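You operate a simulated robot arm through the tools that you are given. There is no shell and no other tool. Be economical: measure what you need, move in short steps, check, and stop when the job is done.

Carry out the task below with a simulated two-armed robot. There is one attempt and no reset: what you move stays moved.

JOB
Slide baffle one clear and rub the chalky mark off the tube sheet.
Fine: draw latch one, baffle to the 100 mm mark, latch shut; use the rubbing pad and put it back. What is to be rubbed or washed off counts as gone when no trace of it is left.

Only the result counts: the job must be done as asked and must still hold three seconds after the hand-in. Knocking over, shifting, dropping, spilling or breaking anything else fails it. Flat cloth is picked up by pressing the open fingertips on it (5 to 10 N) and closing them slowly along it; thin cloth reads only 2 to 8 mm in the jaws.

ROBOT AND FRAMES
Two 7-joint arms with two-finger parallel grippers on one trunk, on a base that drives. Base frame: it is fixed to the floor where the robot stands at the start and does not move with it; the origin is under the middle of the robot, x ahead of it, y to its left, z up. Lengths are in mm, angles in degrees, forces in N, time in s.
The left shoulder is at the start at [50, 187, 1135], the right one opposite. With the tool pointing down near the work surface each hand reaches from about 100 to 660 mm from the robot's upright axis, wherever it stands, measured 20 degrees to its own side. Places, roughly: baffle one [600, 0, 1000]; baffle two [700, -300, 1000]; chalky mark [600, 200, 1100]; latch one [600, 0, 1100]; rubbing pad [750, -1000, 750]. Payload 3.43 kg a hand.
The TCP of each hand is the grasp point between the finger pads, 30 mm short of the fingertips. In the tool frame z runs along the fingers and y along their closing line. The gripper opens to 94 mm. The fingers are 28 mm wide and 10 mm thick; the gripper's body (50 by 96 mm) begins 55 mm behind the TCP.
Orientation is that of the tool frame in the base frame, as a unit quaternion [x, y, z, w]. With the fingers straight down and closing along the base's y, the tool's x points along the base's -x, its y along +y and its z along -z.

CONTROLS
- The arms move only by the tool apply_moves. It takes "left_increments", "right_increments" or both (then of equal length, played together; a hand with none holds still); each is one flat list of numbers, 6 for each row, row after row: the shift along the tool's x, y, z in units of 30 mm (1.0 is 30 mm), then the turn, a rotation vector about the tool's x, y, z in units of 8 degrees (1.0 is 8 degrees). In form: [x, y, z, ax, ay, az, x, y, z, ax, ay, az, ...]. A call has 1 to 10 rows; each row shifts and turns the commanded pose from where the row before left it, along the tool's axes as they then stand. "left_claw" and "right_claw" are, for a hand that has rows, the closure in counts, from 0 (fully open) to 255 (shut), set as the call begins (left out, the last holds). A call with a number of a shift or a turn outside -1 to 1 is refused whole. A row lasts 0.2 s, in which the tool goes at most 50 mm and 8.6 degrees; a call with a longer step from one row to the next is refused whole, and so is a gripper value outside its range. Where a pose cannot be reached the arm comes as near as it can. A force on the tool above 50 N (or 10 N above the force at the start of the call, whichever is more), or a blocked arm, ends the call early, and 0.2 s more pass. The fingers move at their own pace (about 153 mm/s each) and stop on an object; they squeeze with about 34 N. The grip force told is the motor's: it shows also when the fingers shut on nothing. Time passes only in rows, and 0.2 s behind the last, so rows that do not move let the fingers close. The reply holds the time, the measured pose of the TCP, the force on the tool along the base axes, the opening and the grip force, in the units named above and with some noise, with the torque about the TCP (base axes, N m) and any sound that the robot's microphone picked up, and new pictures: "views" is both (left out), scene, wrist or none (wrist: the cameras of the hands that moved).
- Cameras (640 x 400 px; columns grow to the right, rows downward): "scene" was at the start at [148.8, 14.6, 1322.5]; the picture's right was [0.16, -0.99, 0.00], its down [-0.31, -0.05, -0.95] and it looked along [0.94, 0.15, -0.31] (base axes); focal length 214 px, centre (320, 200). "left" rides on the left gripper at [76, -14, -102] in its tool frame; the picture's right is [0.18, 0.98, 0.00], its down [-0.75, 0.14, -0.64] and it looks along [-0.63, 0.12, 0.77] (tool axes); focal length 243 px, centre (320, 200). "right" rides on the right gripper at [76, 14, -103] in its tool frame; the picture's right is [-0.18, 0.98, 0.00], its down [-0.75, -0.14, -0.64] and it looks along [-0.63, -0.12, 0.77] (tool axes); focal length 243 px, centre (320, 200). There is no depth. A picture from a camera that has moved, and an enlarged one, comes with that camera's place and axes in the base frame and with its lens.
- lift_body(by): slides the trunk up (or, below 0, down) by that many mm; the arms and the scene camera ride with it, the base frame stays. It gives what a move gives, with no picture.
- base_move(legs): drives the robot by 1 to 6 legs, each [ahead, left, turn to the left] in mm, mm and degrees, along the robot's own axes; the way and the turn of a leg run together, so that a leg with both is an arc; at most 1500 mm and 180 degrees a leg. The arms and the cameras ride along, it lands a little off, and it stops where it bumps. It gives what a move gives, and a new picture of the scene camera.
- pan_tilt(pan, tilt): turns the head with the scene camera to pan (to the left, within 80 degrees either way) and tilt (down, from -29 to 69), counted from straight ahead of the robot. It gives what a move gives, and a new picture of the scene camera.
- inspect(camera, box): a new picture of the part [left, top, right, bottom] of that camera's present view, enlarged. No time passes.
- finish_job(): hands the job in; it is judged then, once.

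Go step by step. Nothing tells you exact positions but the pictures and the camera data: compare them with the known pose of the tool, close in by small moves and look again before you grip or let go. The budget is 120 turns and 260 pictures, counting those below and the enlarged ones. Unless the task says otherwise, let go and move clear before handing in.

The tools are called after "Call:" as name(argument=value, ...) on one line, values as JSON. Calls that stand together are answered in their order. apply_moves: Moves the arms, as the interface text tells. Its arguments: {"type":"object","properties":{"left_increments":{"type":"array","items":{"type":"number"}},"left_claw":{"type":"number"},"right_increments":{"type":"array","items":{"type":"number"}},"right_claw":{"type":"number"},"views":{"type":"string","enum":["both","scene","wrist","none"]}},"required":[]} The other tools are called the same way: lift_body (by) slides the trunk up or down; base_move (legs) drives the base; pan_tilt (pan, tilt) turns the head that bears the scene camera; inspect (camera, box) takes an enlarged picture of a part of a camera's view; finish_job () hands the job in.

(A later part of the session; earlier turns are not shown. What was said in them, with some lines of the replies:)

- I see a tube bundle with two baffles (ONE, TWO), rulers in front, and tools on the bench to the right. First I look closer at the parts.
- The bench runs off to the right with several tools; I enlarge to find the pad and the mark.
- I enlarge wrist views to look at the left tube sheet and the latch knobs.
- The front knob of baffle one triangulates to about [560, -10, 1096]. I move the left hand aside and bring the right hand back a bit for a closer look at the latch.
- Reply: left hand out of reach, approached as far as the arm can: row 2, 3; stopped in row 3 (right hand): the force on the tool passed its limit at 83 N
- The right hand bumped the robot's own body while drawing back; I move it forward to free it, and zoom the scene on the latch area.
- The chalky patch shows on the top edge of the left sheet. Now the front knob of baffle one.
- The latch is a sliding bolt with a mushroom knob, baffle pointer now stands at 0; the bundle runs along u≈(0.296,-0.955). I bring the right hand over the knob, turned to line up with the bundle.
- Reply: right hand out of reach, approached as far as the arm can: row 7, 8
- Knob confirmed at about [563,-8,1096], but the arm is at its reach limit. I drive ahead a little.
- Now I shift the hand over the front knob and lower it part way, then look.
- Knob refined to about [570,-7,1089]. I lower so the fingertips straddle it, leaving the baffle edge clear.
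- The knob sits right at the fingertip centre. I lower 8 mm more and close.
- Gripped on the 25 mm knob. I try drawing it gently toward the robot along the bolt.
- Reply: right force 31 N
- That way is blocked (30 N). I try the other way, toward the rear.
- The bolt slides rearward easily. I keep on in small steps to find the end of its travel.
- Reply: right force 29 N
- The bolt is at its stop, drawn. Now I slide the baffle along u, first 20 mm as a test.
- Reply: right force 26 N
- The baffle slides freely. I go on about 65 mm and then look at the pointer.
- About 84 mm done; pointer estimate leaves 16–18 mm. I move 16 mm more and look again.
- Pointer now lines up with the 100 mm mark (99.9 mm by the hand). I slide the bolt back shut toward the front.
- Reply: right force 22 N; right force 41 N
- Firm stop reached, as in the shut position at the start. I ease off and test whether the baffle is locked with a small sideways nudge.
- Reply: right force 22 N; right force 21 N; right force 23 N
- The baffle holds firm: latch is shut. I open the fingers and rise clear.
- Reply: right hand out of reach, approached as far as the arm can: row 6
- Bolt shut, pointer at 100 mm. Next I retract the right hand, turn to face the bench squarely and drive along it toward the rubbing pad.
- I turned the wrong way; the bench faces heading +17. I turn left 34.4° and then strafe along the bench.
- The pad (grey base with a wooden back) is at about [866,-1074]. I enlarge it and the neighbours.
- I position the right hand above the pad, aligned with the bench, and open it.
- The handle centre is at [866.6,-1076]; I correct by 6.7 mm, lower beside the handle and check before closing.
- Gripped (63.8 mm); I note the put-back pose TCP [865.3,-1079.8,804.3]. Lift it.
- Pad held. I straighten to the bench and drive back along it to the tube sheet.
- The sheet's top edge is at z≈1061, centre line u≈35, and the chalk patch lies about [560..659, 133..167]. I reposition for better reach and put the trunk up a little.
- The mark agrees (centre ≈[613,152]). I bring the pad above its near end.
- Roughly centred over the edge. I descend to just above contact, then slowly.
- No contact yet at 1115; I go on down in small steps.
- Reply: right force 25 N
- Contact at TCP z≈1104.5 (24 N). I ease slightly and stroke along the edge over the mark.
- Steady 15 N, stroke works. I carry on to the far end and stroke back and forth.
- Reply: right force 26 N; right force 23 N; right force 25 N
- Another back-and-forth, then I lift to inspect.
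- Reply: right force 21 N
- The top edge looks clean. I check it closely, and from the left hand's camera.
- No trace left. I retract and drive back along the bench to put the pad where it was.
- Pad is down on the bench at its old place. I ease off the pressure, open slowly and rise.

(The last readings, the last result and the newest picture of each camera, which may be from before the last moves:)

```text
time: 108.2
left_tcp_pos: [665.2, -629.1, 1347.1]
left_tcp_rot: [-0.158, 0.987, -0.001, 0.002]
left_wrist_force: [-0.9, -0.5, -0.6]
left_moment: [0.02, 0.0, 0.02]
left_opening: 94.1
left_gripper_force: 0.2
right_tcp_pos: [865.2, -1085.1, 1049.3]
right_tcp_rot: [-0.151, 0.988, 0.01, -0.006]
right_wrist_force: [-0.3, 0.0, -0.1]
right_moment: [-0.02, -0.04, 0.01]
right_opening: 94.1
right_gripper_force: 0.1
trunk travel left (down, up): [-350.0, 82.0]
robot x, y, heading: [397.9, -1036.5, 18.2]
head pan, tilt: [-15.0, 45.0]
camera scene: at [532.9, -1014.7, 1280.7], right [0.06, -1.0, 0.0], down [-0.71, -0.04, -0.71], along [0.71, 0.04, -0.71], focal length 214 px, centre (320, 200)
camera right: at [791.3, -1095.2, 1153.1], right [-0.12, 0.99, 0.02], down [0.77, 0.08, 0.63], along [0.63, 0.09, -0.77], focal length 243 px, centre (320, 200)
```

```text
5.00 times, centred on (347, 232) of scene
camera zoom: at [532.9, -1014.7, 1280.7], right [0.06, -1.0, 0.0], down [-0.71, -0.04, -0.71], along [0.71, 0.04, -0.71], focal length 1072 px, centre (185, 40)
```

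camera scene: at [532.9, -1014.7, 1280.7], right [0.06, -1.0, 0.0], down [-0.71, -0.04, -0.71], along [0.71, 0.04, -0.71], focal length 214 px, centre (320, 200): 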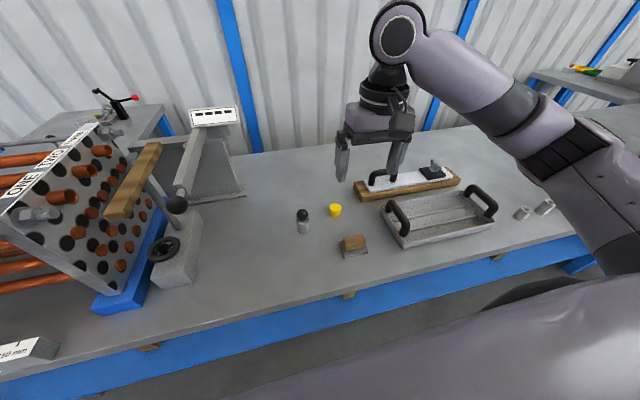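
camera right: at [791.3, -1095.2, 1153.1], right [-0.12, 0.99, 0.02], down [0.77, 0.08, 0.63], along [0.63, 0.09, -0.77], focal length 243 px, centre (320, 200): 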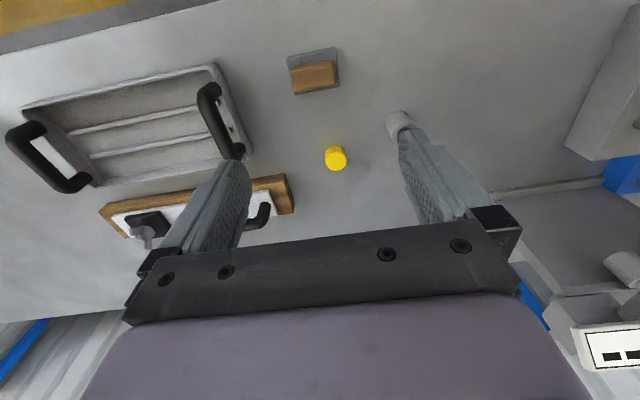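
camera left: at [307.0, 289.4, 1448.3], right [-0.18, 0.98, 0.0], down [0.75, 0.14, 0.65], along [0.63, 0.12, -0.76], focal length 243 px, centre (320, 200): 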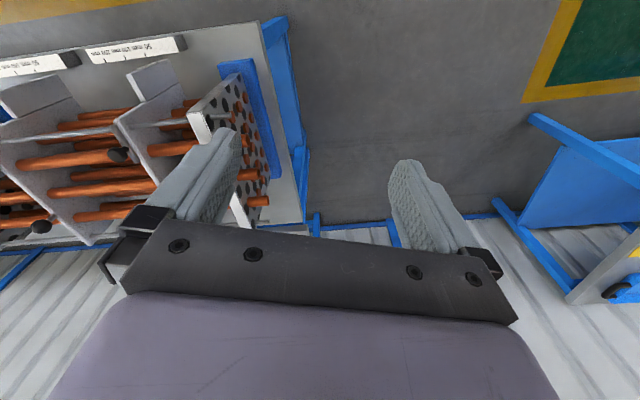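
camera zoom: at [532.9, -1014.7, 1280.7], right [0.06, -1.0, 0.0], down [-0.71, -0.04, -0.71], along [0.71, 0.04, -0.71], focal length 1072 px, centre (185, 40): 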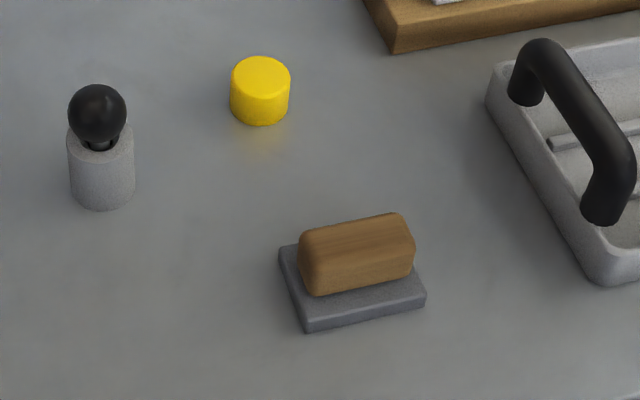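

The pad was dragged about 11 mm toward the tray when the fingers opened. I lower the open hand around it and nudge it back with the one finger.

Call:
apply_moves(right_increments=[-0.12, -0.28, 0, 0, 0, 0, 0, 0, 1, 0, 0, 0, 0, 0, 1, 0, 0, 0, 0, 0, 1, 0, 0, 0, 0, 0, 1, 0, 0, 0, 0, 0, 1, 0, 0, 0, 0, 0, 1, 0, 0, 0, 0, 0, 0.7, 0, 0, 0], views="wrist")

```text
time: 110.0
left_tcp_pos: [665.9, -627.7, 1346.7]
left_tcp_rot: [-0.158, 0.987, -0.001, 0.002]
left_wrist_force: [-0.8, 0.5, -0.7]
left_moment: [0.03, 0.0, 0.01]
left_opening: 93.7
left_gripper_force: 0.1
right_tcp_pos: [869.7, -1085.7, 847.2]
right_tcp_rot: [-0.15, 0.989, 0.009, -0.006]
right_wrist_force: [0.1, 0.1, 0.3]
right_moment: [-0.01, -0.01, 0.02]
right_opening: 93.8
right_gripper_force: 0.1
trunk travel left (down, up): [-350.0, 82.0]
robot x, y, heading: [396.4, -1036.2, 18.2]
head pan, tilt: [-15.0, 45.0]
camera right: at [795.6, -1097.1, 951.8], right [-0.12, 0.99, 0.02], down [0.77, 0.08, 0.63], along [0.63, 0.09, -0.77], focal length 243 px, centre (320, 200)
```

right: 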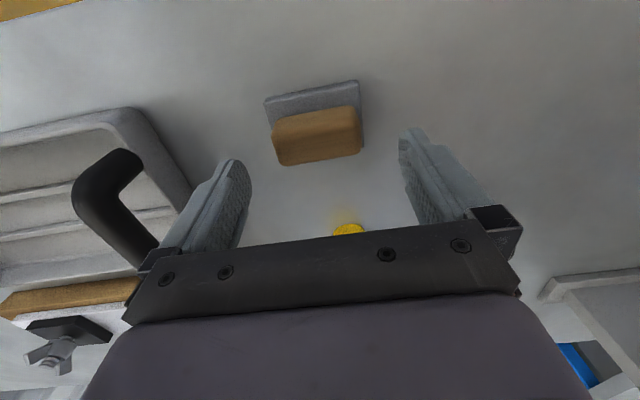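

Call:
apply_moves(right_increments=[0, -0.1, 0.7, 0, 0, 0, 0, 0, 0.6, 0, 0, 0, 0, 0.3, 0, 0, 0, 0, 0, 0.3, 0, 0, 0, 0, 0, 0, 0, 0, 0, 0], views="wrist")

Call:
inspect(camera="scene", box=[283, 192, 411, 272])

```text
time: 111.2
left_tcp_pos: [666.5, -629.6, 1347.0]
left_tcp_rot: [-0.157, 0.988, 0.0, 0.003]
left_wrist_force: [0.2, -0.8, -0.2]
left_moment: [0.01, -0.01, 0.0]
left_opening: 93.8
left_gripper_force: 0.0
right_tcp_pos: [866.9, -1073.1, 809.0]
right_tcp_rot: [-0.152, 0.988, 0.01, -0.006]
right_wrist_force: [-0.1, -0.7, 0.2]
right_moment: [0.01, -0.01, -0.02]
right_opening: 93.9
right_gripper_force: 0.1
trunk travel left (down, up): [-350.0, 82.0]
robot x, y, heading: [399.5, -1038.7, 18.2]
head pan, tilt: [-15.0, 45.0]
camera right: at [792.7, -1083.1, 912.4], right [-0.12, 0.99, 0.02], down [0.77, 0.08, 0.63], along [0.63, 0.09, -0.77], focal length 243 px, centre (320, 200)
```

right: 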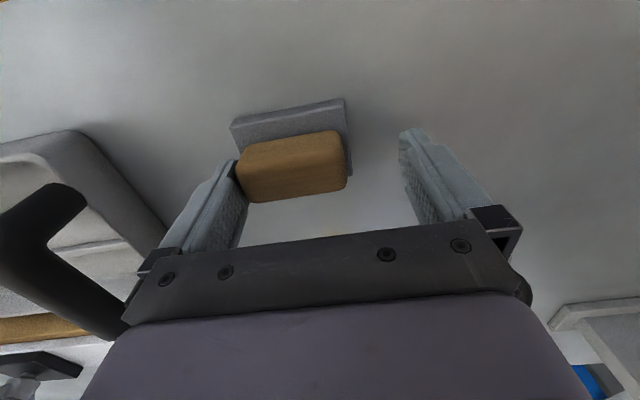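

```text
5.00 times, centred on (347, 232) of scene
camera zoom: at [533.1, -1014.8, 1280.7], right [0.06, -1.0, 0.0], down [-0.71, -0.04, -0.71], along [0.71, 0.04, -0.71], focal length 1072 px, centre (185, 40)
```

zoom: 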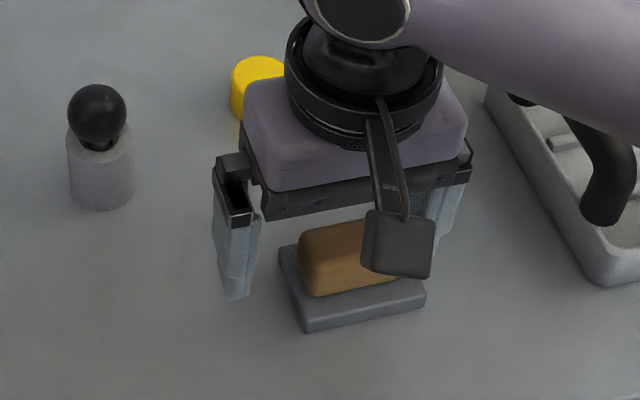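

Finger now just touches the handle; I push 11 mm, draw back and check.

Call:
apply_moves(right_increments=[0, 0.2, 0, 0, 0, 0, 0, 0.2, 0, 0, 0, 0, 0, 0, 0, 0, 0, 0, 0, -0.4, 0, 0, 0, 0, 0, 0, 0, 0, 0, 0], views="wrist")

Call:
inspect(camera="scene", box=[283, 192, 411, 272])

```text
time: 112.4
left_tcp_pos: [666.2, -628.3, 1347.6]
left_tcp_rot: [-0.158, 0.987, -0.001, 0.004]
left_wrist_force: [1.0, -0.5, 0.6]
left_moment: [0.0, 0.03, 0.02]
left_opening: 94.3
left_gripper_force: 0.1
right_tcp_pos: [866.3, -1071.1, 809.5]
right_tcp_rot: [-0.151, 0.988, 0.01, -0.006]
right_wrist_force: [0.0, -0.3, -0.7]
right_moment: [0.03, 0.01, -0.01]
right_opening: 94.2
right_gripper_force: 0.1
trunk travel left (down, up): [-350.0, 82.0]
robot x, y, heading: [395.6, -1036.5, 18.5]
head pan, tilt: [-15.0, 45.0]
camera right: at [791.8, -1082.3, 912.9], right [-0.12, 0.99, 0.02], down [0.77, 0.08, 0.63], along [0.63, 0.09, -0.77], focal length 243 px, centre (320, 200)
```

right: 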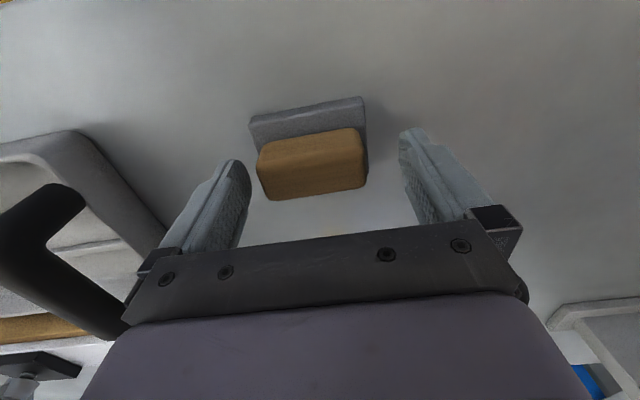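

```text
5.00 times, centred on (347, 232) of scene
camera zoom: at [533.1, -1014.7, 1280.7], right [0.06, -1.0, 0.0], down [-0.71, -0.04, -0.71], along [0.71, 0.04, -0.71], focal length 1072 px, centre (185, 40)
```

zoom: 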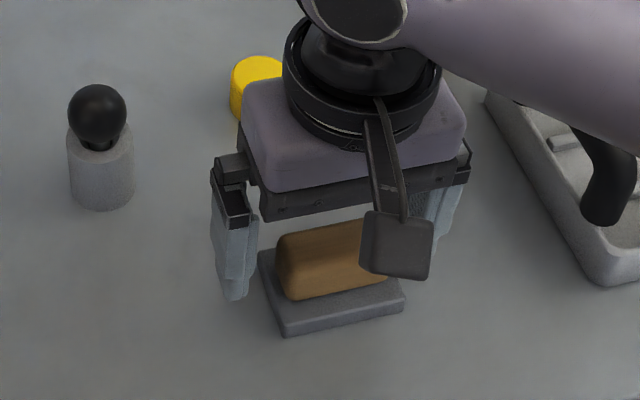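

The pad is back in place. I raise the hand clear and take a last look along the bench.

Call:
apply_moves(right_increments=[0, -0.05, -0.5, 0, 0, 0, 0, 0, -1, 0, 0, 0, 0, 0, -1, 0, 0, 0, 0, 0, -1, 0, 0, 0, 0, 0, -1, 0, 0, 0, 0, 0, -1, 0, 0, 0, 0, 0, -1, 0, 0, 0, 0, 0, -1, 0, 0, 0, 0, 0, -1, 0, 0, 0], views="scene")

Call:
pan_tilt(pan=50, tilt=25)

Call:
inspect(camera="left", box=[0, 0, 640, 400])

```text
time: 114.4
left_tcp_pos: [665.3, -629.0, 1347.3]
left_tcp_rot: [-0.157, 0.988, -0.001, 0.002]
left_wrist_force: [-0.8, 0.3, 0.2]
left_moment: [-0.03, -0.02, 0.01]
left_opening: 94.0
left_gripper_force: 0.1
right_tcp_pos: [867.7, -1081.7, 1066.1]
right_tcp_rot: [-0.151, 0.988, 0.01, -0.006]
right_wrist_force: [0.6, -0.7, -0.4]
right_moment: [-0.03, 0.01, -0.01]
right_opening: 94.3
right_gripper_force: 0.1
trunk travel left (down, up): [-350.0, 82.0]
robot x, y, heading: [399.4, -1030.0, 18.0]
head pan, tilt: [-15.0, 45.0]
camera scene: at [532.9, -1014.7, 1280.7], right [0.06, -1.0, 0.0], down [-0.71, -0.04, -0.71], along [0.71, 0.04, -0.71], focal length 214 px, centre (320, 200)
```

scene: 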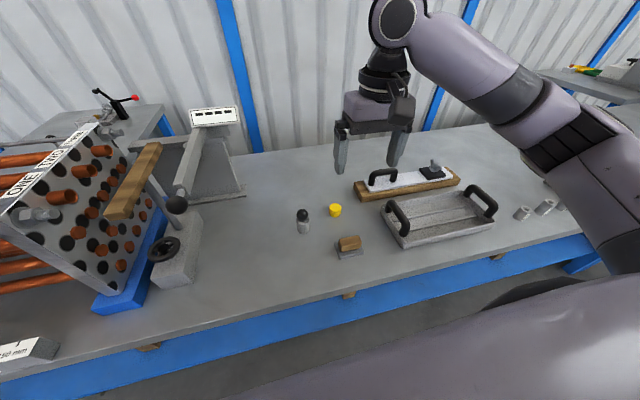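

```text
time: 115.7
left_tcp_pos: [667.3, -626.9, 1346.4]
left_tcp_rot: [-0.159, 0.987, 0.0, 0.003]
left_wrist_force: [0.9, -0.1, -0.4]
left_moment: [0.0, -0.03, 0.0]
left_opening: 94.0
left_gripper_force: 0.0
right_tcp_pos: [869.3, -1081.3, 1065.1]
right_tcp_rot: [-0.151, 0.988, 0.009, -0.005]
right_wrist_force: [0.6, -0.5, -0.1]
right_moment: [0.0, 0.04, 0.01]
right_opening: 93.8
right_gripper_force: 0.1
trunk travel left (down, up): [-350.0, 82.0]
robot x, y, heading: [398.3, -1036.7, 18.0]
head pan, tilt: [50.0, 25.0]
camera scene: at [486.2, -933.8, 1311.3], right [0.93, -0.37, 0.0], down [-0.16, -0.39, -0.91], along [0.34, 0.84, -0.42], focal length 214 px, centre (320, 200)
```

scene: 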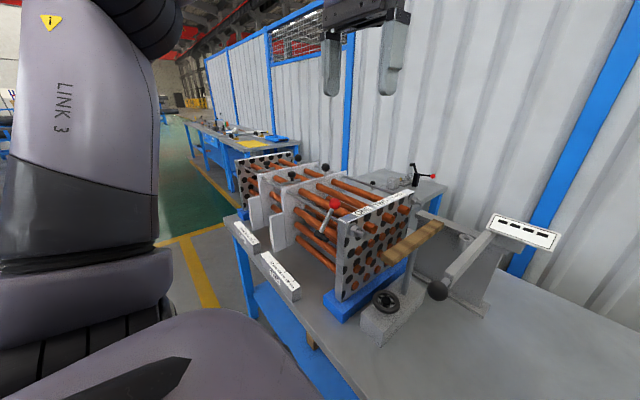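

```text
1.00 times, centred on (320, 200) of left (not enlarged: the box is as wide or as high as the picture)
camera zoom: at [598.7, -666.1, 1448.2], right [-0.48, 0.88, 0.0], down [0.67, 0.37, 0.65], along [0.57, 0.31, -0.76], focal length 243 px, centre (320, 200)
```

zoom: 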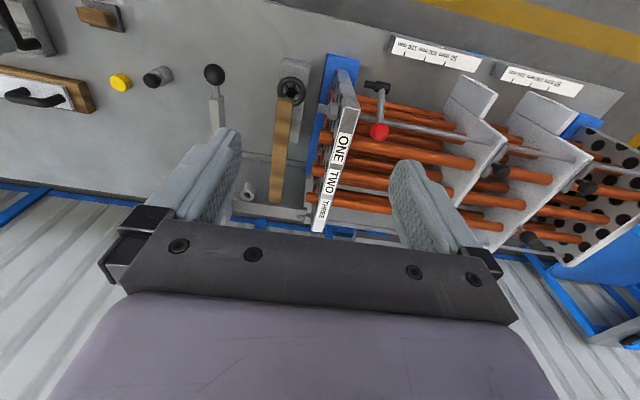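

Everything is in place: baffle one at 100 mm with its latch shut, the mark gone, the pad back, both hands clear. I hand in.

Call:
finish_job()

```text
The job is handed in.
```

I handed the job in; the result of the judging hasn't come back.

- **Baffle one:** it stands at the 100 mm mark. The latch is shut, and the baffle held firm when I nudged it.
- **Chalky mark:** it is rubbed off the top edge of the tube sheet, and I could see no trace in close-up pictures.
- **Rubbing pad:** it is back within a few millimetres of where it was. It was dragged about 11 mm when I let go, so I pushed it back.
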